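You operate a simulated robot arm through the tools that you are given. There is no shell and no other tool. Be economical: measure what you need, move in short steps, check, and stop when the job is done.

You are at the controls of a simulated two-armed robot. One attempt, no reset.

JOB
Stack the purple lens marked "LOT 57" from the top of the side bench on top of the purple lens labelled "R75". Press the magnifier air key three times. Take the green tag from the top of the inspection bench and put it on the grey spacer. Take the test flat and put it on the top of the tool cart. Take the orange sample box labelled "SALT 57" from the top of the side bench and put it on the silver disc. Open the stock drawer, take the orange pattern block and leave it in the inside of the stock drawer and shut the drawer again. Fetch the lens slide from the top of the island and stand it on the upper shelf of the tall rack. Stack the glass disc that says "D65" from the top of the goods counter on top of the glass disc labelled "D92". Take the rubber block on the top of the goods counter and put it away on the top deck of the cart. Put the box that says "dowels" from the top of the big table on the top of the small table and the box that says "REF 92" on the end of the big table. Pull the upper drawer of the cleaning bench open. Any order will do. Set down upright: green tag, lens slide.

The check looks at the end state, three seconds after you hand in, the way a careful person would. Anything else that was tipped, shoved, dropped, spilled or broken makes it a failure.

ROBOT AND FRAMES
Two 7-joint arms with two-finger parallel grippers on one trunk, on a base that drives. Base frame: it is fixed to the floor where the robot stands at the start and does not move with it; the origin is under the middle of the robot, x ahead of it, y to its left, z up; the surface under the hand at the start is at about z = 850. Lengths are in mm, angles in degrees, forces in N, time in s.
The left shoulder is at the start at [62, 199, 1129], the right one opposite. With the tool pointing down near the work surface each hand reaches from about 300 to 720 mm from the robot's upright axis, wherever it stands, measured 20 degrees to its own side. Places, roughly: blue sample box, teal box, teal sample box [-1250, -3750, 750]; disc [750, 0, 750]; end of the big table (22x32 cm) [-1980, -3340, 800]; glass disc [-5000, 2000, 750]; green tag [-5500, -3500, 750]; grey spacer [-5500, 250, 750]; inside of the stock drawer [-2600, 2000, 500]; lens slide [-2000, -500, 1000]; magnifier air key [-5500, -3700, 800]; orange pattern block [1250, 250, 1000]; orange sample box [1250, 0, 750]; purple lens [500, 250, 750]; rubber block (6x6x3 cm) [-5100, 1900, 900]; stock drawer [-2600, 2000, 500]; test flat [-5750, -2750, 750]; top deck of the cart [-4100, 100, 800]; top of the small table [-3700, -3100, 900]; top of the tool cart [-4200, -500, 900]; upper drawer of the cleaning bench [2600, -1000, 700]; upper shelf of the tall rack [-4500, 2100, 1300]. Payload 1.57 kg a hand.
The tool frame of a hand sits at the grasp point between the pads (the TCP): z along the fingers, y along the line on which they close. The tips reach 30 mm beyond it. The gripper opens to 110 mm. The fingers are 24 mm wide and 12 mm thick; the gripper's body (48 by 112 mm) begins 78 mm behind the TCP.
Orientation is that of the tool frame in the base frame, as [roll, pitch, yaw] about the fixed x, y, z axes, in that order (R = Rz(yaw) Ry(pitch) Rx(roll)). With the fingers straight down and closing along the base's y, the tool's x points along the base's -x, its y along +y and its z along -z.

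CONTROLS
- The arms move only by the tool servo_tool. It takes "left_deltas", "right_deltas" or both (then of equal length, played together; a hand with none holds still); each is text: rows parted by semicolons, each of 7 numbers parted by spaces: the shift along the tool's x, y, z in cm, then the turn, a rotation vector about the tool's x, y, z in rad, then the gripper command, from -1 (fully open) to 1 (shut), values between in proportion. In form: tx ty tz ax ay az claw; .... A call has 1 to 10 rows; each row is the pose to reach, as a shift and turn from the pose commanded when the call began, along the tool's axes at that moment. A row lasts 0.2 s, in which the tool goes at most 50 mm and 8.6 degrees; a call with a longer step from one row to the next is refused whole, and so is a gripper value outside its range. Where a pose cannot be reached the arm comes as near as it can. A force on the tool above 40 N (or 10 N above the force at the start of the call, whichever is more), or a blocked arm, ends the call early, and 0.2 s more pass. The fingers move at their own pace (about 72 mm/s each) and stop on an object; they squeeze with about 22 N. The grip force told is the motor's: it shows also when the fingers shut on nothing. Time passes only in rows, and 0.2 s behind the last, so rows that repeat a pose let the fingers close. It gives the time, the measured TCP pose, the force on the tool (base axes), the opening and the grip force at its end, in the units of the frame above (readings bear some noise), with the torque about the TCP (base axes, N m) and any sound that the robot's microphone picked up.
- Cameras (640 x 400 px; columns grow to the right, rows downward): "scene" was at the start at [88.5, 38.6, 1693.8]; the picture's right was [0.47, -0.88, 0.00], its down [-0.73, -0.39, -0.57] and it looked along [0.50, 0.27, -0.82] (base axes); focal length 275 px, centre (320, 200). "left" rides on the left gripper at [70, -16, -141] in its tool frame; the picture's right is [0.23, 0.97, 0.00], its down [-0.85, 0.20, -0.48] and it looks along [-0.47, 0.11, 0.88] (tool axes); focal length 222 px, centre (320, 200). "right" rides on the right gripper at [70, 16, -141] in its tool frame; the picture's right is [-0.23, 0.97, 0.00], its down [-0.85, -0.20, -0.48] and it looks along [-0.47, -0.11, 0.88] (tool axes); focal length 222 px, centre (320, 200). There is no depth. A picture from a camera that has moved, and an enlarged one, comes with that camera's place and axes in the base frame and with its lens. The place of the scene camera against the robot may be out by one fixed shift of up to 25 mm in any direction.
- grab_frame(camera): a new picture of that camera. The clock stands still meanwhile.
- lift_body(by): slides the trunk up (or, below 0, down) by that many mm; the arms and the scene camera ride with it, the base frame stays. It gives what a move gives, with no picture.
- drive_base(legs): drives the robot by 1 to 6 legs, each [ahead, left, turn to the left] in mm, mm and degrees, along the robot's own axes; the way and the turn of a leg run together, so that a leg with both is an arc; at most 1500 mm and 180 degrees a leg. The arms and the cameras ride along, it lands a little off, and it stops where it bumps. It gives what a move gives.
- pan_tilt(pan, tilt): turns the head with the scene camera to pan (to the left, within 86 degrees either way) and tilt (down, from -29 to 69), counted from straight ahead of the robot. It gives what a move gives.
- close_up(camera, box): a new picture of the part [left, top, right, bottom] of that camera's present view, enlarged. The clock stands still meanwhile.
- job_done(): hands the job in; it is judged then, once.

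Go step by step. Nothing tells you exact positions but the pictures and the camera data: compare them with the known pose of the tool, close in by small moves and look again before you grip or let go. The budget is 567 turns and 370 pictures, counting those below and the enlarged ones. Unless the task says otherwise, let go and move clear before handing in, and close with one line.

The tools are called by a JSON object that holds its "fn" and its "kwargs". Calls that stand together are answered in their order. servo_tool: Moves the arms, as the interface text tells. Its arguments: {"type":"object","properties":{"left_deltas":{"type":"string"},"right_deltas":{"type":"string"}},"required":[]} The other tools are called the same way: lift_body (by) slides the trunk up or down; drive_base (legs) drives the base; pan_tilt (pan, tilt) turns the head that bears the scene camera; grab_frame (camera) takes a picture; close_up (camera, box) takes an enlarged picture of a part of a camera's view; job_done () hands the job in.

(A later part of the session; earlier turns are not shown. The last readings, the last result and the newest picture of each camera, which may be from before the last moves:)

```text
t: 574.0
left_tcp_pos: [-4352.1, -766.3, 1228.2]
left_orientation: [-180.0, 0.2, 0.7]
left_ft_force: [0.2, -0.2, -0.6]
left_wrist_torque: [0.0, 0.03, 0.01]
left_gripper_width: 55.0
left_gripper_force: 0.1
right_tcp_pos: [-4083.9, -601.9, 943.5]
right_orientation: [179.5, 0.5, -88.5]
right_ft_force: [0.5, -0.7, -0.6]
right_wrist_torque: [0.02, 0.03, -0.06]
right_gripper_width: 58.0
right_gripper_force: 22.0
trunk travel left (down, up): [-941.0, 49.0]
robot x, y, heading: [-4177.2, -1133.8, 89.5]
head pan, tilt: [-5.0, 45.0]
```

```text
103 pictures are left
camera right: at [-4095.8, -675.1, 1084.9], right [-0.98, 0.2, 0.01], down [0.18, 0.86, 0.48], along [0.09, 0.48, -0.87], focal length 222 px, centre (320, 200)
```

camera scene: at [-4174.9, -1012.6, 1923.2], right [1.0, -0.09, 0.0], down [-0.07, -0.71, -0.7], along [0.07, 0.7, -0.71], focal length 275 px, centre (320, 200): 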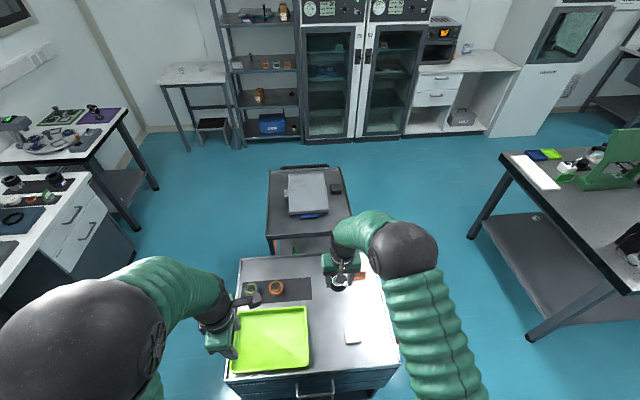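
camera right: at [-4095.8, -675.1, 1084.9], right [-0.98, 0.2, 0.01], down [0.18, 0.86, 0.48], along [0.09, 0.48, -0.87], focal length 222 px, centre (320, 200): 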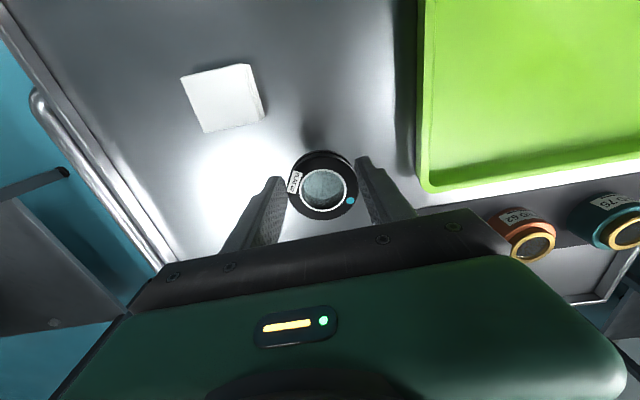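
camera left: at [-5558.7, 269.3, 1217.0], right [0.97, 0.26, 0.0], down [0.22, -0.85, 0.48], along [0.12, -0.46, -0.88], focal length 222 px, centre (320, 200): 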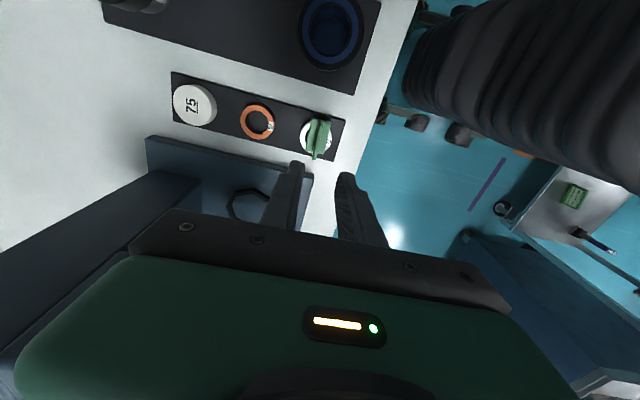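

Clear below. Lower in small steps to contact.

{"fn": "servo_tool", "kwargs": {"right_deltas": "0 0 1.5 0 0 0 0.6; 0 0 3 0 0 0 0.6; 0 0 3.8 0 0 0 0.6"}}

{"fn": "servo_tool", "kwargs": {"right_deltas": "0 0 0.3 0 0 0 0.6; 0 0 0.6 0 0 0 0.6"}}

```text
t: 574.8
left_tcp_pos: [-4351.5, -766.9, 1226.9]
left_orientation: [-179.8, 0.3, 0.7]
left_ft_force: [0.2, 0.6, -0.4]
left_wrist_torque: [0.02, 0.06, 0.05]
left_gripper_width: 54.9
left_gripper_force: 0.1
right_tcp_pos: [-4084.6, -603.6, 905.7]
right_orientation: [179.5, 0.5, -88.4]
right_ft_force: [0.7, -1.0, -0.8]
right_wrist_torque: [0.04, 0.03, 0.0]
right_gripper_width: 58.0
right_gripper_force: 21.8
trunk travel left (down, up): [-941.0, 49.0]
robot x, y, heading: [-4175.5, -1133.7, 89.5]
head pan, tilt: [-5.0, 45.0]
```

```text
t: 575.4
left_tcp_pos: [-4368.6, -769.8, 1223.9]
left_orientation: [-179.9, -0.5, 0.8]
left_ft_force: [0.2, -0.3, 0.7]
left_wrist_torque: [-0.03, 0.05, 0.03]
left_gripper_width: 55.0
left_gripper_force: 0.0
right_tcp_pos: [-4098.9, -602.9, 902.7]
right_orientation: [-180.0, 0.8, -88.2]
right_ft_force: [-3.1, 1.6, 13.6]
right_wrist_torque: [-0.18, -0.13, -0.01]
right_gripper_width: 58.4
right_gripper_force: 22.4
trunk travel left (down, up): [-941.0, 49.0]
robot x, y, heading: [-4177.0, -1136.3, 89.7]
head pan, tilt: [-5.0, 45.0]
```

Contact. Release and lift.

{"fn": "servo_tool", "kwargs": {"right_deltas": "0 0 0 0 0 0 0.2; 0 0 0 0 0 0 -0.3; 0 0 0 0 0 0 -0.3; 0 0 -3 0 0 0 -0.3; 0 0 -7 0 0 0 -0.3; 0 0 -11 0 0 0 -0.3; 0 0 -15 0 0 0 -0.3; 2 0 -19 0 0 0 -0.3; 6 0 -22 0 0 0 -0.3; 10 0 -24 0 0 0 -0.3"}}

{"fn": "grab_frame", "kwargs": {"camera": "right"}}

```text
t: 577.6
left_tcp_pos: [-4364.9, -770.0, 1226.3]
left_orientation: [-179.8, -0.2, 0.8]
left_ft_force: [-0.2, -1.0, -0.8]
left_wrist_torque: [0.0, -0.01, -0.01]
left_gripper_width: 55.0
left_gripper_force: 0.3
right_tcp_pos: [-4087.9, -704.6, 1138.4]
right_orientation: [-179.9, 0.6, -88.4]
right_ft_force: [-0.3, -0.6, 0.5]
right_wrist_torque: [0.02, 0.0, 0.04]
right_gripper_width: 71.5
right_gripper_force: 0.0
trunk travel left (down, up): [-941.0, 49.0]
robot x, y, heading: [-4178.0, -1136.8, 89.6]
head pan, tilt: [-5.0, 45.0]
```

```text
102 pictures are left
camera right: at [-4101.9, -777.2, 1279.8], right [-0.98, 0.2, 0.0], down [0.18, 0.86, 0.49], along [0.1, 0.48, -0.87], focal length 222 px, centre (320, 200)
```

right: 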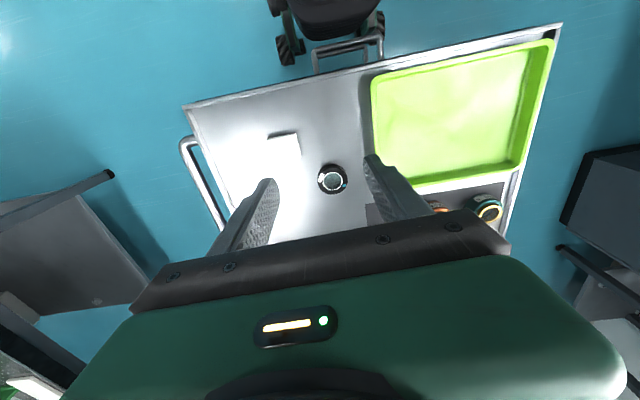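

Test flat placed. Last: the two boxes on the big table. Back away, turn south and look.

{"fn": "servo_tool", "kwargs": {"left_deltas": "0 0 0 0 0 0.15 -1; 0 0 0 0 0 0.3 -1; 0 0 0 0 0 0.45 -1; 0 0 0 0 0 0.6 -1; 0 0 0 0 0 0.75 -1; 0 0 0 0 0 0.9 -1; 0 0 0 0 0 1.05 -1; 0 0 0 0 0 1.2 -1; 0 0 0 0 0 1.35 -1; 0 0 0 0 0 1.5 -1"}}

{"fn": "drive_base", "kwargs": {"legs": [[-300, 0, 0], [0, 0, 180], [500, 900, 0]]}}

{"fn": "pan_tilt", "kwargs": {"pan": 10, "tilt": 25}}

{"fn": "grab_frame", "kwargs": {"camera": "scene"}}

```text
t: 579.8
left_tcp_pos: [-4365.3, -767.0, 1225.9]
left_orientation: [-179.8, 0.1, -85.3]
left_ft_force: [0.1, 0.1, 0.2]
left_wrist_torque: [0.01, 0.0, -0.01]
left_gripper_width: 110.3
left_gripper_force: 0.1
right_tcp_pos: [-4088.8, -702.0, 1138.4]
right_orientation: [-180.0, 0.4, -88.3]
right_ft_force: [0.3, 0.9, -0.5]
right_wrist_torque: [0.01, 0.01, -0.01]
right_gripper_width: 71.4
right_gripper_force: 0.0
trunk travel left (down, up): [-941.0, 49.0]
robot x, y, heading: [-4172.6, -1136.4, 89.7]
head pan, tilt: [-5.0, 45.0]
```

```text
t: 594.0
left_tcp_pos: [-3129.0, -2303.4, 1226.8]
left_orientation: [-179.9, 0.2, 94.3]
left_ft_force: [-0.8, -0.9, 0.0]
left_wrist_torque: [-0.03, -0.05, -0.02]
left_gripper_width: 110.1
left_gripper_force: 0.0
right_tcp_pos: [-3404.4, -2367.1, 1137.8]
right_orientation: [179.9, 0.7, 91.1]
right_ft_force: [0.2, 0.3, 0.7]
right_wrist_torque: [-0.01, 0.0, 0.01]
right_gripper_width: 71.4
right_gripper_force: 0.0
trunk travel left (down, up): [-941.0, 49.0]
robot x, y, heading: [-3311.2, -1938.2, -91.1]
head pan, tilt: [-5.0, 45.0]
```

```text
t: 594.8
left_tcp_pos: [-3125.6, -2303.7, 1224.4]
left_orientation: [-179.8, 0.2, 94.4]
left_ft_force: [-0.3, -0.2, -0.1]
left_wrist_torque: [0.0, 0.02, -0.02]
left_gripper_width: 109.9
left_gripper_force: 0.1
right_tcp_pos: [-3402.6, -2365.3, 1137.7]
right_orientation: [-180.0, 0.7, 91.1]
right_ft_force: [1.2, -0.3, -0.2]
right_wrist_torque: [0.02, 0.03, 0.03]
right_gripper_width: 71.5
right_gripper_force: 0.0
trunk travel left (down, up): [-941.0, 49.0]
robot x, y, heading: [-3309.1, -1932.8, -91.2]
head pan, tilt: [10.0, 25.0]
```

```text
101 pictures are left
camera scene: at [-3304.0, -2057.9, 1953.9], right [-0.99, -0.16, 0.0], down [-0.07, 0.42, -0.91], along [0.14, -0.89, -0.43], focal length 275 px, centre (320, 200)
```

scene: 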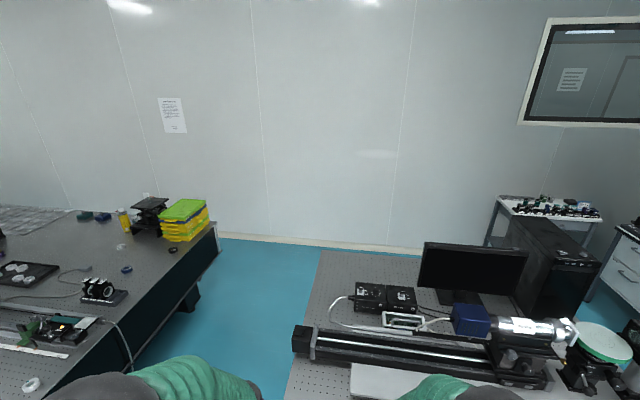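

Big table on the left, small optical table on the right. Zoom on the big table.

{"fn": "close_up", "kwargs": {"camera": "scene", "box": [0, 180, 230, 320]}}

{"fn": "pan_tilt", "kwargs": {"pan": 20, "tilt": 50}}

{"fn": "grab_frame", "kwargs": {"camera": "scene"}}

```text
2.78 times, centred on (115, 250) of scene
camera zoom: at [-3304.0, -2057.9, 1953.9], right [-0.99, -0.16, 0.0], down [-0.07, 0.42, -0.91], along [0.14, -0.89, -0.43], focal length 766 px, centre (890, 61)
```

zoom: 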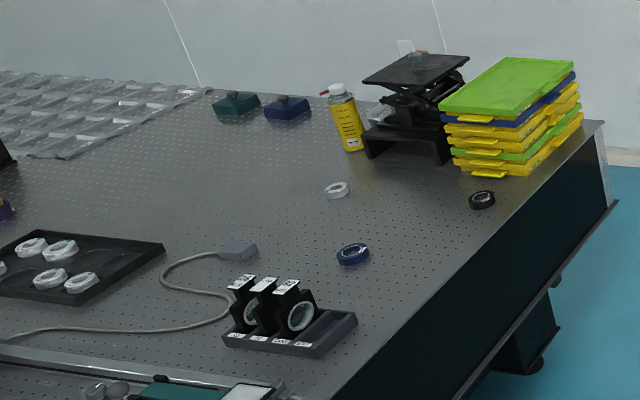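

```text
t: 595.7
left_tcp_pos: [-3124.9, -2304.1, 1224.9]
left_orientation: [-179.8, 0.2, 94.3]
left_ft_force: [0.0, 0.5, 0.1]
left_wrist_torque: [0.01, 0.03, -0.02]
left_gripper_width: 109.8
left_gripper_force: 0.2
right_tcp_pos: [-3403.0, -2365.4, 1137.0]
right_orientation: [179.9, 0.7, 91.1]
right_ft_force: [0.5, -0.5, 0.3]
right_wrist_torque: [0.02, -0.03, 0.02]
right_gripper_width: 71.5
right_gripper_force: 0.0
trunk travel left (down, up): [-941.0, 49.0]
robot x, y, heading: [-3308.2, -1930.3, -90.8]
head pan, tilt: [20.0, 50.0]
```

```text
99 pictures are left
camera scene: at [-3292.2, -2040.0, 1916.6], right [-0.95, -0.32, 0.0], down [-0.25, 0.73, -0.64], along [0.21, -0.61, -0.77], focal length 275 px, centre (320, 200)
```

scene: 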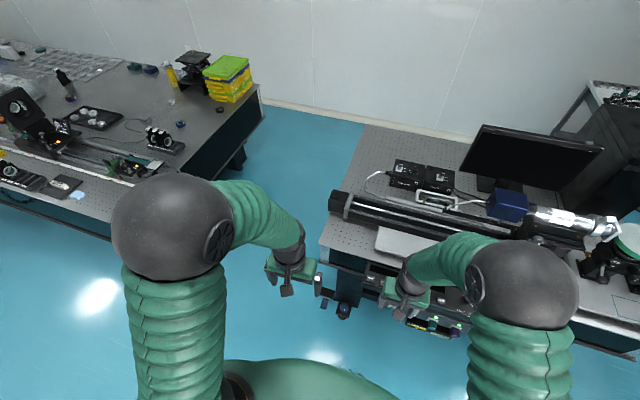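

The boxes are at the back (south) of the big table near x≈-1100; I'll go through the gap between the tables (x≈-2630) to the south aisle. First align with the gap.

{"fn": "drive_base", "kwargs": {"legs": [[0, 680, 1]]}}

{"fn": "pan_tilt", "kwargs": {"pan": 0, "tilt": 40}}

{"fn": "grab_frame", "kwargs": {"camera": "scene"}}

```text
t: 599.5
left_tcp_pos: [-2440.4, -2310.0, 1227.3]
left_orientation: [-180.0, 0.2, 94.9]
left_ft_force: [0.1, -0.8, -0.2]
left_wrist_torque: [0.0, -0.01, 0.0]
left_gripper_width: 109.8
left_gripper_force: 0.0
right_tcp_pos: [-2715.4, -2376.2, 1137.6]
right_orientation: [179.9, 0.6, 91.6]
right_ft_force: [-0.2, -0.3, 0.4]
right_wrist_torque: [0.01, 0.02, -0.01]
right_gripper_width: 71.2
right_gripper_force: 0.1
trunk travel left (down, up): [-941.0, 49.0]
robot x, y, heading: [-2625.1, -1946.4, -90.3]
head pan, tilt: [20.0, 50.0]
```

```text
t: 600.3
left_tcp_pos: [-2436.5, -2308.4, 1226.2]
left_orientation: [-179.8, 0.3, 94.8]
left_ft_force: [0.0, 0.1, 0.0]
left_wrist_torque: [-0.03, 0.03, 0.0]
left_gripper_width: 109.9
left_gripper_force: 0.1
right_tcp_pos: [-2712.9, -2375.1, 1137.0]
right_orientation: [179.9, 0.6, 91.7]
right_ft_force: [-0.3, 0.3, 0.0]
right_wrist_torque: [-0.02, -0.01, 0.0]
right_gripper_width: 71.3
right_gripper_force: 0.0
trunk travel left (down, up): [-941.0, 49.0]
robot x, y, heading: [-2624.6, -1946.9, -90.6]
head pan, tilt: [0.0, 40.0]
```

```text
98 pictures are left
camera scene: at [-2631.9, -2061.0, 1930.6], right [-1.0, 0.01, 0.0], down [0.0, 0.64, -0.76], along [-0.01, -0.76, -0.64], focal length 275 px, centre (320, 200)
```

scene: 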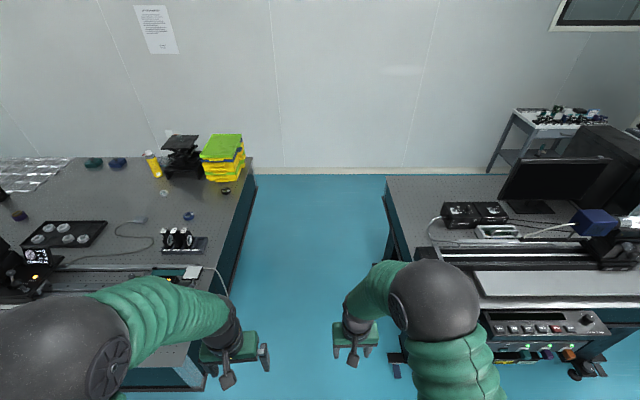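

The gap is centred on x≈-2634. Drive through.

{"fn": "drive_base", "kwargs": {"legs": [[1200, 0, 0.5], [1130, 0, 0]]}}

{"fn": "pan_tilt", "kwargs": {"pan": 80, "tilt": 35}}

{"fn": "grab_frame", "kwargs": {"camera": "scene"}}

```text
t: 611.7
left_tcp_pos: [-2491.2, -4623.4, 1226.6]
left_orientation: [-179.9, 0.3, 93.9]
left_ft_force: [1.2, -0.1, 0.6]
left_wrist_torque: [0.01, 0.0, 0.01]
left_gripper_width: 109.8
left_gripper_force: 0.1
right_tcp_pos: [-2769.5, -4686.2, 1137.9]
right_orientation: [-179.9, 0.7, 90.7]
right_ft_force: [-1.2, -0.5, -0.1]
right_wrist_torque: [-0.01, -0.02, 0.04]
right_gripper_width: 71.6
right_gripper_force: 0.1
trunk travel left (down, up): [-941.0, 49.0]
robot x, y, heading: [-2672.6, -4259.6, -91.7]
head pan, tilt: [0.0, 40.0]
```

```text
t: 613.2
left_tcp_pos: [-2491.5, -4625.2, 1226.3]
left_orientation: [-179.8, 0.3, 94.0]
left_ft_force: [-0.4, -0.3, -0.4]
left_wrist_torque: [0.01, 0.02, 0.02]
left_gripper_width: 109.9
left_gripper_force: 0.0
right_tcp_pos: [-2769.8, -4685.9, 1138.9]
right_orientation: [179.9, 0.7, 90.5]
right_ft_force: [0.5, 0.0, 0.2]
right_wrist_torque: [0.0, 0.02, 0.02]
right_gripper_width: 71.7
right_gripper_force: 0.1
trunk travel left (down, up): [-941.0, 49.0]
robot x, y, heading: [-2673.1, -4256.6, -91.5]
head pan, tilt: [80.0, 35.0]
```

```text
97 pictures are left
camera scene: at [-2594.7, -4307.4, 1938.3], right [-0.2, -0.98, 0.0], down [-0.56, 0.12, -0.82], along [0.8, -0.16, -0.57], focal length 275 px, centre (320, 200)
```

scene: 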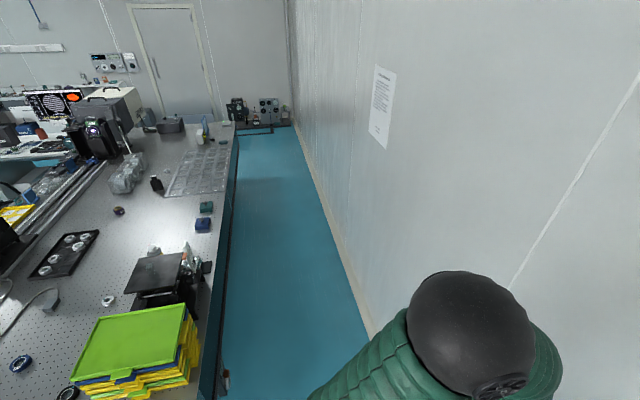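

The south aisle (y≈-4000 to -4870) is clear. Turn to face north here, then strafe east along the aisle.

{"fn": "drive_base", "kwargs": {"legs": [[0, 0, 181], [-185, 0, 0], [0, -1250, 0]]}}

{"fn": "pan_tilt", "kwargs": {"pan": -15, "tilt": 45}}

{"fn": "grab_frame", "kwargs": {"camera": "scene"}}

```text
refused: 181 is not a number from -180 to 180
```

```text
t: 615.0
left_tcp_pos: [-2492.4, -4625.1, 1226.6]
left_orientation: [-179.8, 0.4, 93.9]
left_ft_force: [-0.3, 0.1, -0.5]
left_wrist_torque: [-0.04, 0.01, 0.0]
left_gripper_width: 110.2
left_gripper_force: 0.0
right_tcp_pos: [-2768.3, -4686.3, 1139.4]
right_orientation: [-180.0, 0.7, 90.6]
right_ft_force: [-0.7, 0.8, -0.1]
right_wrist_torque: [0.0, -0.02, 0.0]
right_gripper_width: 71.3
right_gripper_force: 0.1
trunk travel left (down, up): [-941.0, 49.0]
robot x, y, heading: [-2673.3, -4255.0, -91.6]
head pan, tilt: [-15.0, 45.0]
```

```text
96 pictures are left
camera scene: at [-2704.1, -4368.1, 1923.4], right [-0.96, 0.28, 0.0], down [0.2, 0.68, -0.71], along [-0.2, -0.68, -0.71], focal length 275 px, centre (320, 200)
```

scene: 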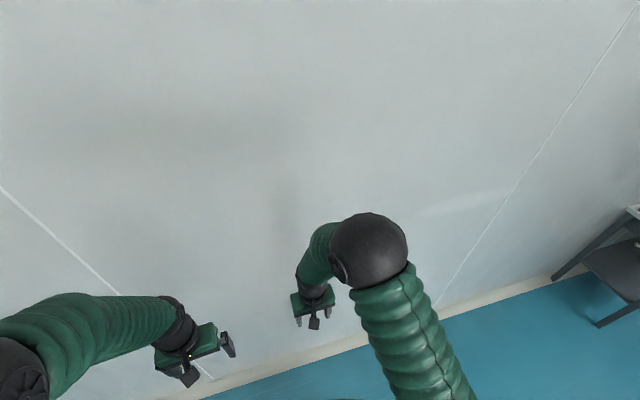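

{"fn": "drive_base", "kwargs": {"legs": [[0, 0, 180], [-185, 0, 1.5], [0, -1250, 0]]}}

{"fn": "pan_tilt", "kwargs": {"pan": -15, "tilt": 45}}

{"fn": "grab_frame", "kwargs": {"camera": "scene"}}

```text
t: 630.0
left_tcp_pos: [-1621.0, -4009.0, 1226.3]
left_orientation: [-179.6, 0.3, -79.8]
left_ft_force: [0.4, -0.3, 0.2]
left_wrist_torque: [-0.01, 0.0, -0.03]
left_gripper_width: 109.8
left_gripper_force: 0.0
right_tcp_pos: [-1352.5, -3917.4, 1139.8]
right_orientation: [-179.9, 0.8, -82.9]
right_ft_force: [-0.3, 0.9, -0.6]
right_wrist_torque: [0.04, -0.05, -0.05]
right_gripper_width: 71.6
right_gripper_force: 0.0
trunk travel left (down, up): [-941.0, 49.0]
robot x, y, heading: [-1400.4, -4353.9, 95.0]
head pan, tilt: [-15.0, 45.0]
```

```text
t: 630.6
left_tcp_pos: [-1619.5, -4010.2, 1226.7]
left_orientation: [-179.8, 0.4, -79.8]
left_ft_force: [-1.1, 0.0, 0.2]
left_wrist_torque: [0.0, 0.0, 0.01]
left_gripper_width: 109.8
left_gripper_force: 0.1
right_tcp_pos: [-1351.0, -3917.9, 1139.8]
right_orientation: [-180.0, 0.7, -83.1]
right_ft_force: [-0.5, 0.1, -0.1]
right_wrist_torque: [-0.01, 0.0, 0.01]
right_gripper_width: 71.8
right_gripper_force: 0.1
trunk travel left (down, up): [-941.0, 49.0]
robot x, y, heading: [-1399.2, -4355.3, 94.7]
head pan, tilt: [-15.0, 45.0]
```

```text
95 pictures are left
camera scene: at [-1395.9, -4236.7, 1923.4], right [0.98, -0.18, 0.0], down [-0.12, -0.7, -0.71], along [0.12, 0.69, -0.71], focal length 275 px, centre (320, 200)
```

scene: 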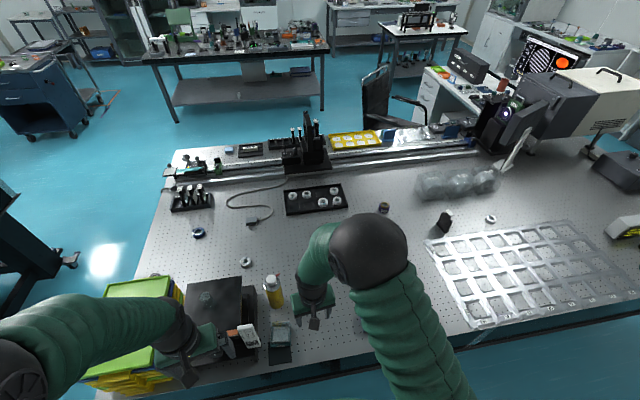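

My right arm hides the boxes. Move it aside and zoom.

{"fn": "servo_tool", "kwargs": {"right_deltas": "2 -4 -1 0 0 0 -1; 4 -8 -2 0 0 0 -1; 6 -12 -3 0 0 0 -1; 8 -16 -4 0 0 0 -1; 9 -20 -4 0 0 0 -1; 9 -24 -4 0 0 0 -1; 9 -28 -4 0 0 0 -1"}}

{"fn": "grab_frame", "kwargs": {"camera": "scene"}}

{"fn": "close_up", "kwargs": {"camera": "scene", "box": [180, 250, 420, 390]}}

```text
t: 632.2
left_tcp_pos: [-1615.8, -4009.9, 1227.0]
left_orientation: [-180.0, 0.4, -79.9]
left_ft_force: [-0.4, 0.2, 0.9]
left_wrist_torque: [-0.04, 0.0, -0.02]
left_gripper_width: 110.1
left_gripper_force: 0.0
right_tcp_pos: [-1059.3, -3974.8, 1175.2]
right_orientation: [179.8, 0.7, -82.8]
right_ft_force: [-0.4, 0.2, -0.1]
right_wrist_torque: [-0.01, 0.04, 0.01]
right_gripper_width: 110.2
right_gripper_force: 0.1
trunk travel left (down, up): [-941.0, 49.0]
robot x, y, heading: [-1400.8, -4356.8, 94.7]
head pan, tilt: [-15.0, 45.0]
```

```text
94 pictures are left
camera scene: at [-1391.1, -4236.7, 1923.4], right [0.98, -0.17, 0.0], down [-0.13, -0.7, -0.71], along [0.12, 0.69, -0.71], focal length 275 px, centre (320, 200)
```

scene: 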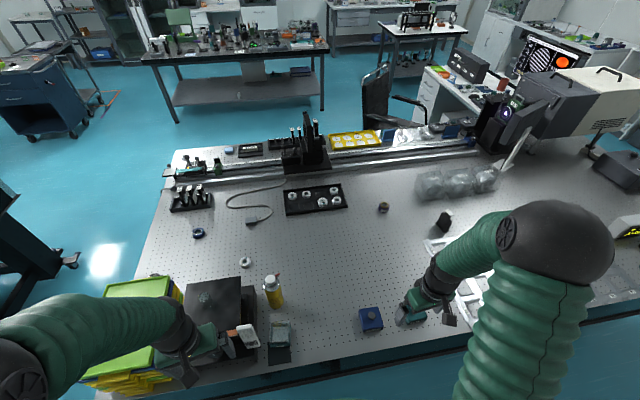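

```text
2.67 times, centred on (300, 320) of scene
camera zoom: at [-1391.1, -4236.7, 1923.4], right [0.98, -0.17, 0.0], down [-0.13, -0.7, -0.71], along [0.12, 0.69, -0.71], focal length 734 px, centre (373, -120)
```

zoom: 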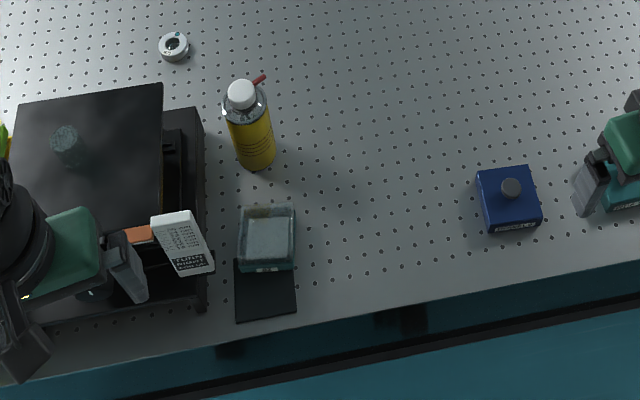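

Three boxes: an open teal box (left), a blue lidded box, and a teal lidded box (right). Zoom on their labels.

{"fn": "close_up", "kwargs": {"camera": "scene", "box": [265, 315, 300, 365]}}

{"fn": "close_up", "kwargs": {"camera": "scene", "box": [350, 298, 395, 340]}}

{"fn": "close_up", "kwargs": {"camera": "scene", "box": [390, 290, 440, 330]}}

```text
8.00 times, centred on (282, 340) of scene
camera zoom: at [-1391.1, -4236.7, 1923.4], right [0.98, -0.17, 0.0], down [-0.13, -0.7, -0.71], along [0.12, 0.69, -0.71], focal length 2202 px, centre (620, -920)
```

zoom: 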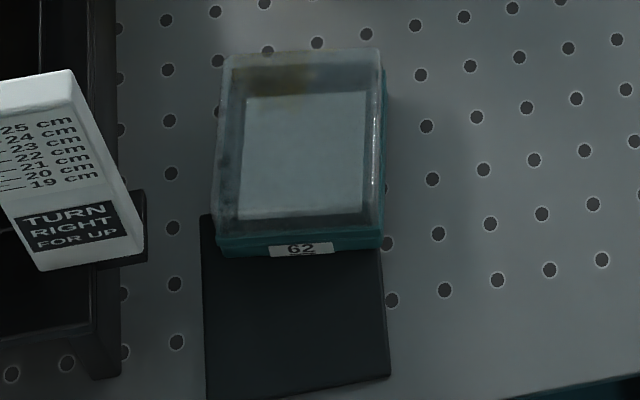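

```text
9.52 times, centred on (372, 319) of scene
camera zoom: at [-1391.1, -4236.7, 1923.4], right [0.98, -0.17, 0.0], down [-0.13, -0.7, -0.71], along [0.12, 0.69, -0.71], focal length 2622 px, centre (-180, -933)
```

zoom: 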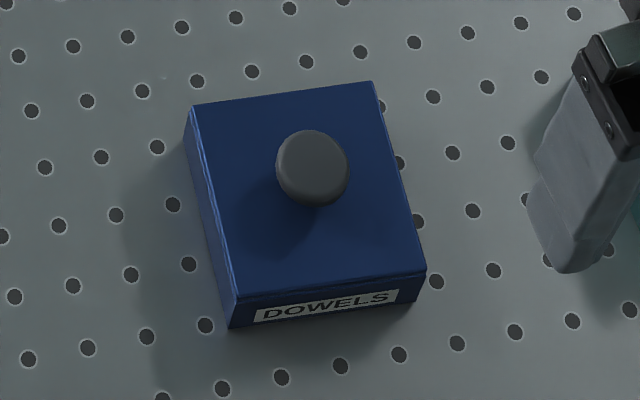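

```text
10.00 times, centred on (415, 310) of scene
camera zoom: at [-1391.1, -4236.7, 1923.4], right [0.98, -0.17, 0.0], down [-0.13, -0.7, -0.71], along [0.12, 0.69, -0.71], focal length 2753 px, centre (-630, -900)
```

zoom: 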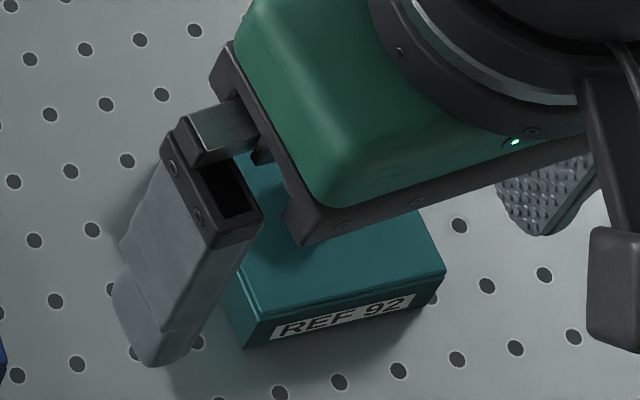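

DOWELS is the blue box (~[-1134, -3862]); REF 92 the teal box (~[-966, -3860]). Strafe right 280 mm to take REF 92 with the right hand.

{"fn": "servo_tool", "kwargs": {"right_deltas": "1 0 -3 0 0 0 -1; 2 0 -5 0 0 0 -1"}}

{"fn": "drive_base", "kwargs": {"legs": [[0, 0, -4.5], [0, -280, 0]]}}

{"fn": "servo_tool", "kwargs": {"right_deltas": "-2 3.5 2 0 0 0 -1; -4 7 4 0 0 0 -1; -6 10.5 6 0 0 0 -1; -8 14 8 0 0 0 -1; -10 16 10 0 0 0 -1"}}

{"fn": "grab_frame", "kwargs": {"camera": "right"}}

```text
t: 632.8
left_tcp_pos: [-1620.7, -4012.7, 1227.4]
left_orientation: [-179.8, 0.5, -79.9]
left_ft_force: [-0.3, 0.4, -0.4]
left_wrist_torque: [-0.02, -0.02, -0.02]
left_gripper_width: 109.6
left_gripper_force: 0.0
right_tcp_pos: [-1062.4, -3997.7, 1228.6]
right_orientation: [-180.0, 0.8, -82.9]
right_ft_force: [-0.3, -0.2, 0.4]
right_wrist_torque: [0.02, -0.01, 0.02]
right_gripper_width: 110.1
right_gripper_force: 0.1
trunk travel left (down, up): [-941.0, 49.0]
robot x, y, heading: [-1400.1, -4351.2, 94.9]
head pan, tilt: [-15.0, 45.0]
```

```text
t: 635.2
left_tcp_pos: [-1319.5, -3991.9, 1225.8]
left_orientation: [-179.7, 0.3, -84.2]
left_ft_force: [-0.6, 0.5, 0.4]
left_wrist_torque: [0.04, -0.04, 0.0]
left_gripper_width: 110.0
left_gripper_force: 0.1
right_tcp_pos: [-762.4, -4020.2, 1228.6]
right_orientation: [-179.8, 0.6, -87.5]
right_ft_force: [0.0, 0.0, -0.2]
right_wrist_torque: [0.01, 0.01, 0.02]
right_gripper_width: 109.9
right_gripper_force: 0.0
trunk travel left (down, up): [-941.0, 49.0]
robot x, y, heading: [-1123.6, -4354.3, 90.5]
head pan, tilt: [-15.0, 45.0]
```

```text
t: 636.4
left_tcp_pos: [-1325.4, -3990.7, 1225.6]
left_orientation: [-179.4, 0.3, -84.3]
left_ft_force: [-1.3, 0.1, 0.1]
left_wrist_torque: [-0.04, -0.03, 0.0]
left_gripper_width: 110.1
left_gripper_force: 0.1
right_tcp_pos: [-930.7, -3921.3, 1131.5]
right_orientation: [-179.6, 0.8, -87.5]
right_ft_force: [-0.6, -0.1, 0.3]
right_wrist_torque: [-0.02, -0.03, -0.01]
right_gripper_width: 109.9
right_gripper_force: 0.1
trunk travel left (down, up): [-941.0, 49.0]
robot x, y, heading: [-1123.9, -4350.6, 90.3]
head pan, tilt: [-15.0, 45.0]
```

```text
89 pictures are left
camera right: at [-944.9, -3995.6, 1272.7], right [-0.98, 0.18, 0.0], down [0.16, 0.86, 0.49], along [0.09, 0.48, -0.87], focal length 222 px, centre (320, 200)
```

right: 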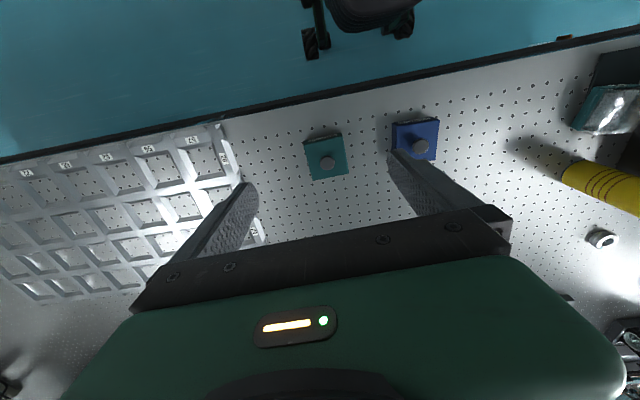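

REF 92 measured at [-931, -3860], aligned with the tool. Move above and lower.

{"fn": "servo_tool", "kwargs": {"right_deltas": "-1.5 -0.1 4 0 0 0 -1; -3 -0.2 8 0 0 0 -1; -4.5 -0.3 12 0 0 0 -1; -6.1 -0.3 16 0 0 0 -1"}}

{"fn": "grab_frame", "kwargs": {"camera": "right"}}

```text
t: 637.4
left_tcp_pos: [-1320.6, -3991.2, 1227.3]
left_orientation: [-179.5, 0.3, -84.2]
left_ft_force: [-0.9, 0.3, -0.4]
left_wrist_torque: [0.01, 0.0, 0.0]
left_gripper_width: 109.9
left_gripper_force: 0.1
right_tcp_pos: [-926.3, -3862.9, 971.8]
right_orientation: [-179.8, 0.8, -87.5]
right_ft_force: [0.1, 1.1, 0.2]
right_wrist_torque: [0.0, -0.02, -0.01]
right_gripper_width: 109.7
right_gripper_force: 0.2
trunk travel left (down, up): [-941.0, 49.0]
robot x, y, heading: [-1126.6, -4351.4, 90.4]
head pan, tilt: [-15.0, 45.0]
```

```text
88 pictures are left
camera right: at [-940.4, -3937.0, 1112.6], right [-0.98, 0.18, 0.0], down [0.16, 0.86, 0.49], along [0.09, 0.48, -0.87], focal length 222 px, centre (320, 200)
```

right: 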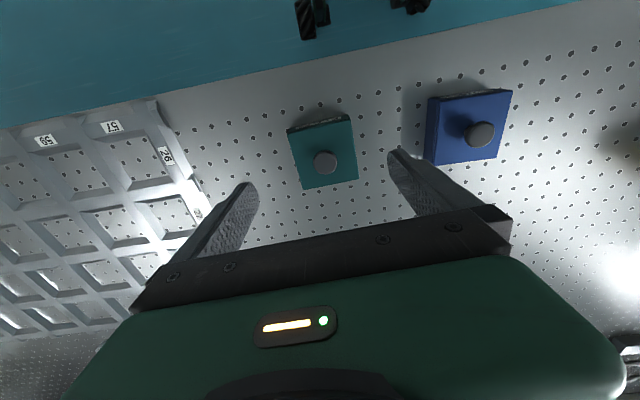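

{"fn": "servo_tool", "kwargs": {"right_deltas": "-0.4 0.4 3.5 0 0 0 -1; -0.4 0.4 7.5 0 0 0 -1"}}

{"fn": "grab_frame", "kwargs": {"camera": "right"}}

```text
t: 638.0
left_tcp_pos: [-1319.4, -3992.4, 1225.3]
left_orientation: [-179.8, 0.3, -84.2]
left_ft_force: [-0.8, -0.1, -0.2]
left_wrist_torque: [-0.01, -0.01, 0.01]
left_gripper_width: 110.2
left_gripper_force: 0.0
right_tcp_pos: [-928.6, -3860.3, 894.0]
right_orientation: [-179.9, 0.7, -87.4]
right_ft_force: [-1.1, 0.0, -0.5]
right_wrist_torque: [-0.05, 0.02, -0.03]
right_gripper_width: 109.9
right_gripper_force: 0.0
trunk travel left (down, up): [-941.0, 49.0]
robot x, y, heading: [-1124.9, -4352.8, 90.3]
head pan, tilt: [-15.0, 45.0]
```

```text
87 pictures are left
camera right: at [-941.9, -3933.3, 1035.9], right [-0.98, 0.18, 0.0], down [0.16, 0.86, 0.49], along [0.09, 0.48, -0.87], focal length 222 px, centre (320, 200)
```

right: 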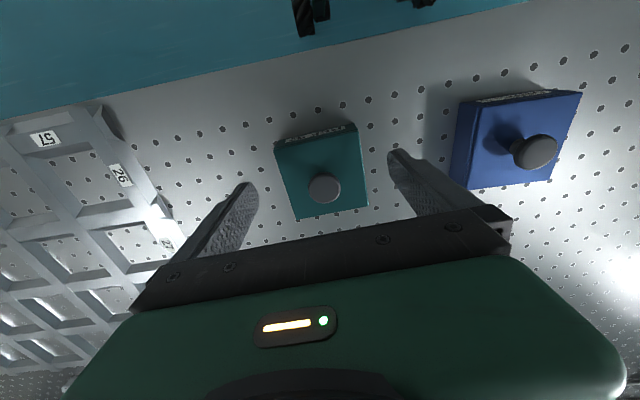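

{"fn": "servo_tool", "kwargs": {"right_deltas": "-0.4 0 2 0 0 0 -1; -0.4 0 3.6 0 0 0 -1; -0.4 0 4.3 0 0 0 -1; -0.4 0 4.3 0 0 0 0; -0.4 0 4.3 0 0 0 0.5; -0.4 0 4.3 0 0 0 0.5"}}

{"fn": "grab_frame", "kwargs": {"camera": "right"}}

```text
t: 639.4
left_tcp_pos: [-1319.2, -3992.7, 1227.8]
left_orientation: [-179.7, 0.4, -84.2]
left_ft_force: [-0.7, 0.4, 0.4]
left_wrist_torque: [-0.03, 0.03, 0.0]
left_gripper_width: 110.2
left_gripper_force: 0.0
right_tcp_pos: [-929.0, -3853.3, 853.3]
right_orientation: [-179.9, 0.8, -87.5]
right_ft_force: [-0.5, -1.0, 0.4]
right_wrist_torque: [0.09, 0.13, 0.06]
right_gripper_width: 79.8
right_gripper_force: 22.1
trunk travel left (down, up): [-941.0, 49.0]
robot x, y, heading: [-1122.1, -4348.4, 90.4]
head pan, tilt: [-15.0, 45.0]
heard: snap
```

```text
86 pictures are left
camera right: at [-942.0, -3928.7, 994.1], right [-0.98, 0.18, 0.0], down [0.16, 0.86, 0.49], along [0.09, 0.48, -0.87], focal length 222 px, centre (320, 200)
```

right: 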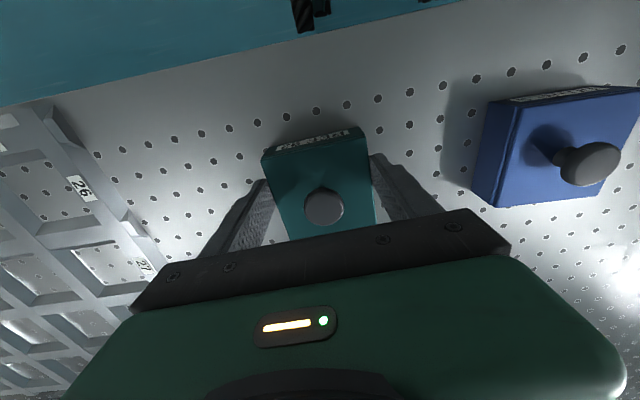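

REF 92 gripped. Lift, then strafe right 170 mm for the left hand to take DOWELS.

{"fn": "servo_tool", "kwargs": {"right_deltas": "0 0 -4 0 0 0 0.5; 0 0 -8.5 0 0 0 0.5; 0 0 -13 0 0 0 0.5; 0 0 -17.5 0 0 0 0.5; 0 0 -22 0 0 0 0.5; 1 -1 -26 0 0 0 0.5; 4 -3 -29 0 0 0 0.5; 7 -5 -31 0 0 0 0.5"}}

{"fn": "drive_base", "kwargs": {"legs": [[0, -175, 0]]}}

{"fn": "servo_tool", "kwargs": {"left_deltas": "-2 -1.5 3.5 0 0 0.02 -1; -4 -3 7 0 0 0.04 -1; -6 -4.5 10.5 0 0 0.06 -1; -8 -5 14 0 0 0.07 -1; -10 -5 17.5 0 0 0.07 -1; -11.5 -5 21 0 0 0.07 -1"}}

{"fn": "grab_frame", "kwargs": {"camera": "left"}}

```text
t: 641.2
left_tcp_pos: [-1318.0, -3996.3, 1227.3]
left_orientation: [-179.9, 0.5, -84.2]
left_ft_force: [0.5, -0.5, -0.3]
left_wrist_torque: [0.01, 0.02, 0.03]
left_gripper_width: 110.0
left_gripper_force: 0.0
right_tcp_pos: [-875.1, -3922.7, 1163.8]
right_orientation: [-180.0, 0.9, -87.3]
right_ft_force: [0.4, -0.3, -3.2]
right_wrist_torque: [-0.01, 0.01, 0.02]
right_gripper_width: 79.9
right_gripper_force: 22.2
trunk travel left (down, up): [-941.0, 49.0]
robot x, y, heading: [-1123.6, -4349.5, 90.5]
head pan, tilt: [-15.0, 45.0]
```

```text
t: 642.7
left_tcp_pos: [-1169.9, -3992.4, 1223.5]
left_orientation: [-178.6, 0.3, -83.7]
left_ft_force: [-1.2, -1.5, 0.1]
left_wrist_torque: [0.06, -0.08, 0.07]
left_gripper_width: 110.3
left_gripper_force: 0.1
right_tcp_pos: [-727.2, -3919.1, 1168.8]
right_orientation: [-178.8, 0.9, -86.8]
right_ft_force: [-1.0, -0.1, -3.6]
right_wrist_torque: [-0.07, -0.16, 0.06]
right_gripper_width: 79.7
right_gripper_force: 21.8
trunk travel left (down, up): [-941.0, 49.0]
robot x, y, heading: [-952.8, -4351.8, 90.8]
head pan, tilt: [-15.0, 45.0]
```

```text
t: 644.1
left_tcp_pos: [-1094.8, -3870.2, 1018.8]
left_orientation: [179.5, 0.3, -87.8]
left_ft_force: [0.6, 0.1, -0.3]
left_wrist_torque: [-0.01, 0.05, -0.02]
left_gripper_width: 109.8
left_gripper_force: 0.1
right_tcp_pos: [-690.7, -3918.1, 1160.5]
right_orientation: [179.3, 0.8, -87.1]
right_ft_force: [0.7, 0.1, -2.1]
right_wrist_torque: [-0.03, 0.04, -0.06]
right_gripper_width: 79.8
right_gripper_force: 21.5
trunk travel left (down, up): [-941.0, 49.0]
robot x, y, heading: [-947.5, -4351.6, 90.9]
head pan, tilt: [-15.0, 45.0]
```

```text
85 pictures are left
camera left: at [-1073.8, -3939.7, 1159.6], right [-0.96, -0.26, 0.01], down [-0.23, 0.84, 0.49], along [-0.13, 0.47, -0.87], focal length 222 px, centre (320, 200)
```

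left: 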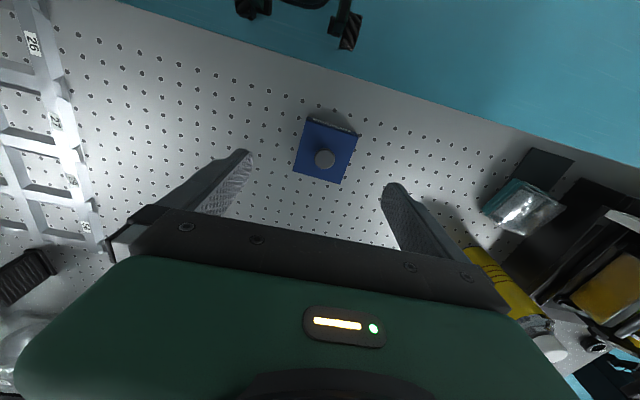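

{"fn": "servo_tool", "kwargs": {"left_deltas": "-0.7 0.4 4 0.01 0 0 -1; -1.4 0.8 8 0.01 0 0 -1; -2 1.1 12 0.01 0 0 -1"}}

{"fn": "grab_frame", "kwargs": {"camera": "left"}}

```text
t: 644.9
left_tcp_pos: [-1111.4, -3851.7, 899.4]
left_orientation: [-179.8, 0.4, -87.8]
left_ft_force: [0.5, 0.8, 0.2]
left_wrist_torque: [0.0, 0.03, 0.0]
left_gripper_width: 110.1
left_gripper_force: 0.2
right_tcp_pos: [-691.8, -3918.0, 1160.9]
right_orientation: [179.5, 0.8, -86.9]
right_ft_force: [0.6, 0.1, -2.8]
right_wrist_torque: [-0.06, 0.05, 0.0]
right_gripper_width: 79.7
right_gripper_force: 22.1
trunk travel left (down, up): [-941.0, 49.0]
robot x, y, heading: [-948.1, -4346.2, 91.0]
head pan, tilt: [-15.0, 45.0]
```

```text
84 pictures are left
camera left: at [-1091.5, -3921.1, 1040.0], right [-0.96, -0.26, 0.0], down [-0.23, 0.84, 0.48], along [-0.12, 0.47, -0.88], focal length 222 px, centre (320, 200)
```

left: 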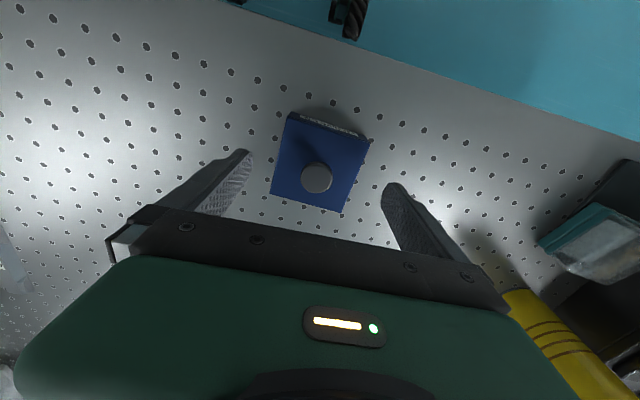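

{"fn": "servo_tool", "kwargs": {"left_deltas": "-0.2 -0.4 2 0 0 0 -1; -0.2 -0.4 4 0 0 0 -1; -0.2 -0.4 4.7 0 0 0 -1; -0.2 -0.4 4.7 0 0 0 0; -0.2 -0.4 4.7 0 0 0 0.5; -0.2 -0.4 4.7 0 0 0 0.5"}}

{"fn": "grab_frame", "kwargs": {"camera": "left"}}

```text
t: 646.3
left_tcp_pos: [-1116.4, -3848.3, 853.0]
left_orientation: [-179.1, 0.5, -87.7]
left_ft_force: [2.6, 1.8, 5.9]
left_wrist_torque: [-0.11, 0.0, 0.02]
left_gripper_width: 80.6
left_gripper_force: 22.2
right_tcp_pos: [-707.2, -3920.7, 1164.4]
right_orientation: [-179.9, 0.9, -86.9]
right_ft_force: [0.6, -0.5, -3.4]
right_wrist_torque: [-0.02, -0.01, 0.0]
right_gripper_width: 79.6
right_gripper_force: 22.2
trunk travel left (down, up): [-941.0, 49.0]
robot x, y, heading: [-950.6, -4351.0, 90.6]
head pan, tilt: [-15.0, 45.0]
heard: snap
```

```text
83 pictures are left
camera left: at [-1100.2, -3918.6, 993.7], right [-0.96, -0.27, -0.02], down [-0.24, 0.84, 0.48], along [-0.11, 0.47, -0.88], focal length 222 px, centre (320, 200)
```

left: 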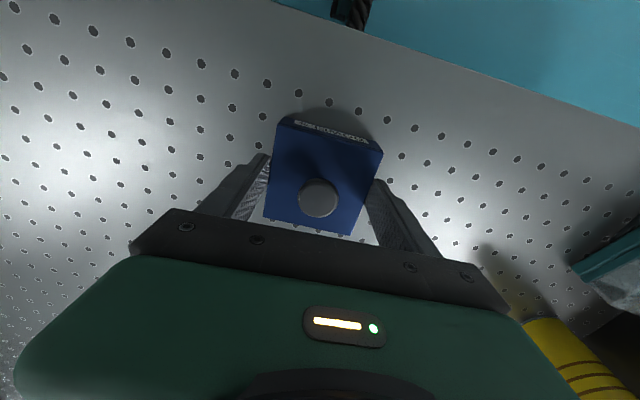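

DOWELS gripped. Lift high and tuck both hands back from the table.

{"fn": "servo_tool", "kwargs": {"left_deltas": "0 0 -4.5 0 0 0 0.5; 0 0 -9 0 0 0 0.5; 0 0 -13.5 0 0 0 0.5; 0 0 -18 0 0 0 0.5; 0 0 -22.5 0 0 0 0.5; 2 0 -27 0 0 0 0.5; 6 0 -30 0 0 0 0.5; 10 0 -32 0 0 0 0.5; 12 0 -33 0 0 0 0.5", "right_deltas": "0 0 -1 0 0 0 0.5; 0 0 -2 0 0 0 0.5; 0 0 -3 0 0 0 0.5; 0 0 -3 0 0 0 0.5; 1 0 -3 0 0 0 0.5; 2 0 -3 0 0 0 0.5; 3 0 -3 0 0 0 0.5; 4 0 -3 0 0 0 0.5; 5 0 -3 0 0 0 0.5"}}

{"fn": "drive_base", "kwargs": {"legs": [[-60, 0, 0], [0, 1490, 0], [0, 200, 0]]}}

```text
t: 648.3
left_tcp_pos: [-1112.7, -3970.6, 1180.2]
left_orientation: [-179.4, 0.5, -87.8]
left_ft_force: [-0.1, -0.6, -2.9]
left_wrist_torque: [0.02, 0.01, -0.02]
left_gripper_width: 80.3
left_gripper_force: 22.2
right_tcp_pos: [-700.1, -3972.6, 1191.4]
right_orientation: [180.0, 1.0, -86.9]
right_ft_force: [0.0, 0.2, -3.3]
right_wrist_torque: [0.0, 0.01, 0.03]
right_gripper_width: 79.6
right_gripper_force: 22.3
trunk travel left (down, up): [-941.0, 49.0]
robot x, y, heading: [-949.7, -4347.5, 90.8]
head pan, tilt: [-15.0, 45.0]
```

```text
t: 657.5
left_tcp_pos: [-2792.1, -4013.3, 1182.7]
left_orientation: [-179.9, 0.4, -90.2]
left_ft_force: [0.4, -0.2, -2.9]
left_wrist_torque: [-0.01, 0.0, -0.02]
left_gripper_width: 79.6
left_gripper_force: 21.7
right_tcp_pos: [-2377.7, -4030.1, 1188.5]
right_orientation: [179.4, 0.9, -89.2]
right_ft_force: [-0.2, -0.3, -3.0]
right_wrist_torque: [0.0, 0.02, 0.0]
right_gripper_width: 79.7
right_gripper_force: 22.4
trunk travel left (down, up): [-941.0, 49.0]
robot x, y, heading: [-2653.8, -4402.2, 88.6]
head pan, tilt: [-15.0, 45.0]
```

Now into the gap, facing east toward the big table's west end.

{"fn": "drive_base", "kwargs": {"legs": [[1260, 0, 1], [0, 0, -89.5]]}}

{"fn": "pan_tilt", "kwargs": {"pan": -15, "tilt": 45}}

{"fn": "grab_frame", "kwargs": {"camera": "scene"}}

```text
t: 667.7
left_tcp_pos: [-2244.0, -2975.0, 1180.5]
left_orientation: [-179.2, 0.6, 179.8]
left_ft_force: [0.6, 0.9, -3.6]
left_wrist_torque: [0.0, 0.03, -0.04]
left_gripper_width: 79.8
left_gripper_force: 21.8
right_tcp_pos: [-2261.7, -3386.7, 1192.3]
right_orientation: [-179.9, 1.0, -179.3]
right_ft_force: [0.2, -0.4, -3.7]
right_wrist_torque: [-0.01, 0.07, -0.01]
right_gripper_width: 79.8
right_gripper_force: 22.2
trunk travel left (down, up): [-941.0, 49.0]
robot x, y, heading: [-2628.8, -3125.2, -1.9]
head pan, tilt: [-15.0, 45.0]
```

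```text
t: 668.3
left_tcp_pos: [-2244.0, -2976.5, 1180.6]
left_orientation: [-179.3, 0.6, 179.8]
left_ft_force: [0.2, -0.6, -3.0]
left_wrist_torque: [0.03, 0.0, -0.04]
left_gripper_width: 79.6
left_gripper_force: 21.6
right_tcp_pos: [-2262.9, -3388.2, 1193.3]
right_orientation: [-179.9, 0.9, -179.3]
right_ft_force: [-0.5, -0.2, -2.8]
right_wrist_torque: [-0.03, 0.07, -0.01]
right_gripper_width: 79.6
right_gripper_force: 21.9
trunk travel left (down, up): [-941.0, 49.0]
robot x, y, heading: [-2627.0, -3127.7, -1.6]
head pan, tilt: [-15.0, 45.0]
```

```text
82 pictures are left
camera scene: at [-2523.9, -3149.2, 1923.3], right [-0.29, -0.96, 0.0], down [-0.68, 0.2, -0.71], along [0.68, -0.2, -0.71], focal length 275 px, centre (320, 200)
```

scene: 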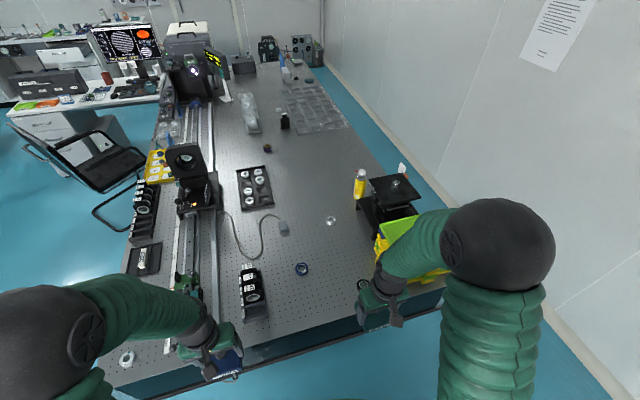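

The target spot [-1985, -3340] is free between the rings. Drive 95 mm closer and reach with the right hand.

{"fn": "drive_base", "kwargs": {"legs": [[95, 0, 1.5]]}}

{"fn": "servo_tool", "kwargs": {"right_deltas": "-3 0.8 2.5 0 0 0 0.5; -6 1.6 5 0 0 0 0.5; -9 2.4 8 0 0 0 0.5; -12 3.2 11 0 0 0 0.5; -15 3.5 14 0 0 0 0.5; -17.5 3.5 17 0 0 0 0.5"}}

{"fn": "grab_frame", "kwargs": {"camera": "right"}}

```text
t: 669.5
left_tcp_pos: [-2167.2, -2966.7, 1185.3]
left_orientation: [-179.1, 1.2, -178.7]
left_ft_force: [-1.0, 0.1, -3.2]
left_wrist_torque: [0.0, -0.04, -0.02]
left_gripper_width: 79.6
left_gripper_force: 22.0
right_tcp_pos: [-2175.5, -3380.1, 1196.9]
right_orientation: [-179.8, 1.6, -177.9]
right_ft_force: [-0.8, 0.1, -2.1]
right_wrist_torque: [-0.01, 0.0, -0.02]
right_gripper_width: 79.6
right_gripper_force: 21.8
trunk travel left (down, up): [-941.0, 49.0]
robot x, y, heading: [-2535.5, -3125.4, -0.1]
head pan, tilt: [-15.0, 45.0]
```

```text
t: 670.9
left_tcp_pos: [-2155.3, -2967.4, 1180.8]
left_orientation: [-179.2, 0.6, -178.7]
left_ft_force: [0.6, 0.1, -3.5]
left_wrist_torque: [0.01, 0.01, -0.02]
left_gripper_width: 79.8
left_gripper_force: 21.9
right_tcp_pos: [-1983.5, -3337.5, 1027.7]
right_orientation: [-180.0, 1.0, -177.9]
right_ft_force: [-0.1, 0.3, -3.0]
right_wrist_torque: [0.0, 0.06, -0.01]
right_gripper_width: 79.6
right_gripper_force: 22.3
trunk travel left (down, up): [-941.0, 49.0]
robot x, y, heading: [-2534.4, -3127.7, -0.1]
head pan, tilt: [-15.0, 45.0]
```

```text
81 pictures are left
camera right: at [-2056.3, -3325.4, 1169.4], right [0.19, 0.98, 0.0], down [0.85, -0.17, 0.49], along [0.48, -0.09, -0.87], focal length 222 px, centre (320, 200)
```

right: 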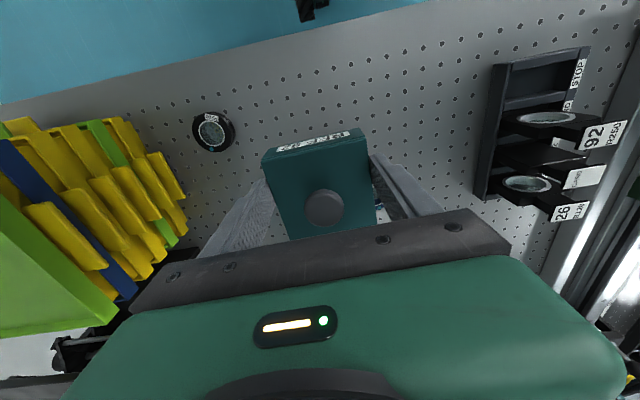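

Clear. Lower REF 92 to the table.

{"fn": "servo_tool", "kwargs": {"right_deltas": "0 0 4 0 0 0 0.5; 0 0 8 0 0 0 0.5; 0 0 12 0 0 0 0.5; 0 0 15.5 0 0 0 0.5; 0 0 16.3 0 0 0 0.5"}}

{"fn": "servo_tool", "kwargs": {"right_deltas": "0 0 0.4 0 0 0 0.5; 0 0 0.8 0 0 0 0.5"}}

```text
t: 672.1
left_tcp_pos: [-2154.1, -2967.3, 1182.0]
left_orientation: [-179.1, 0.4, -178.8]
left_ft_force: [1.0, -0.5, -2.8]
left_wrist_torque: [0.01, 0.02, -0.01]
left_gripper_width: 80.0
left_gripper_force: 22.2
right_tcp_pos: [-1980.0, -3335.9, 860.0]
right_orientation: [-179.9, 0.9, -178.0]
right_ft_force: [0.4, 0.3, -3.0]
right_wrist_torque: [0.02, 0.06, -0.01]
right_gripper_width: 79.8
right_gripper_force: 22.3
trunk travel left (down, up): [-941.0, 49.0]
robot x, y, heading: [-2530.8, -3129.9, 0.1]
head pan, tilt: [-15.0, 45.0]
```

```text
t: 672.7
left_tcp_pos: [-2155.2, -2967.7, 1180.4]
left_orientation: [-179.1, 0.5, -178.8]
left_ft_force: [0.2, -0.1, -3.7]
left_wrist_torque: [0.0, 0.05, 0.02]
left_gripper_width: 79.9
left_gripper_force: 21.9
right_tcp_pos: [-1981.0, -3336.7, 854.2]
right_orientation: [-179.9, 0.8, -177.8]
right_ft_force: [0.1, 0.8, -3.5]
right_wrist_torque: [0.01, 0.04, 0.0]
right_gripper_width: 79.6
right_gripper_force: 22.1
trunk travel left (down, up): [-941.0, 49.0]
robot x, y, heading: [-2534.3, -3128.7, 0.2]
head pan, tilt: [-15.0, 45.0]
```

{"fn": "servo_tool", "kwargs": {"right_deltas": "0 0 0.2 0 0 0 0.5; 0 0 0.4 0 0 0 0.5"}}

```text
t: 673.3
left_tcp_pos: [-2154.9, -2966.5, 1181.8]
left_orientation: [-179.1, 0.6, -178.7]
left_ft_force: [-0.6, 0.5, -2.7]
left_wrist_torque: [0.0, 0.03, 0.01]
left_gripper_width: 79.7
left_gripper_force: 21.6
right_tcp_pos: [-1982.4, -3337.5, 853.3]
right_orientation: [-179.8, 1.2, -177.8]
right_ft_force: [1.0, -2.2, 15.6]
right_wrist_torque: [-0.1, -0.03, 0.01]
right_gripper_width: 80.1
right_gripper_force: 21.8
trunk travel left (down, up): [-941.0, 49.0]
robot x, y, heading: [-2535.7, -3125.0, -0.2]
head pan, tilt: [-15.0, 45.0]
```

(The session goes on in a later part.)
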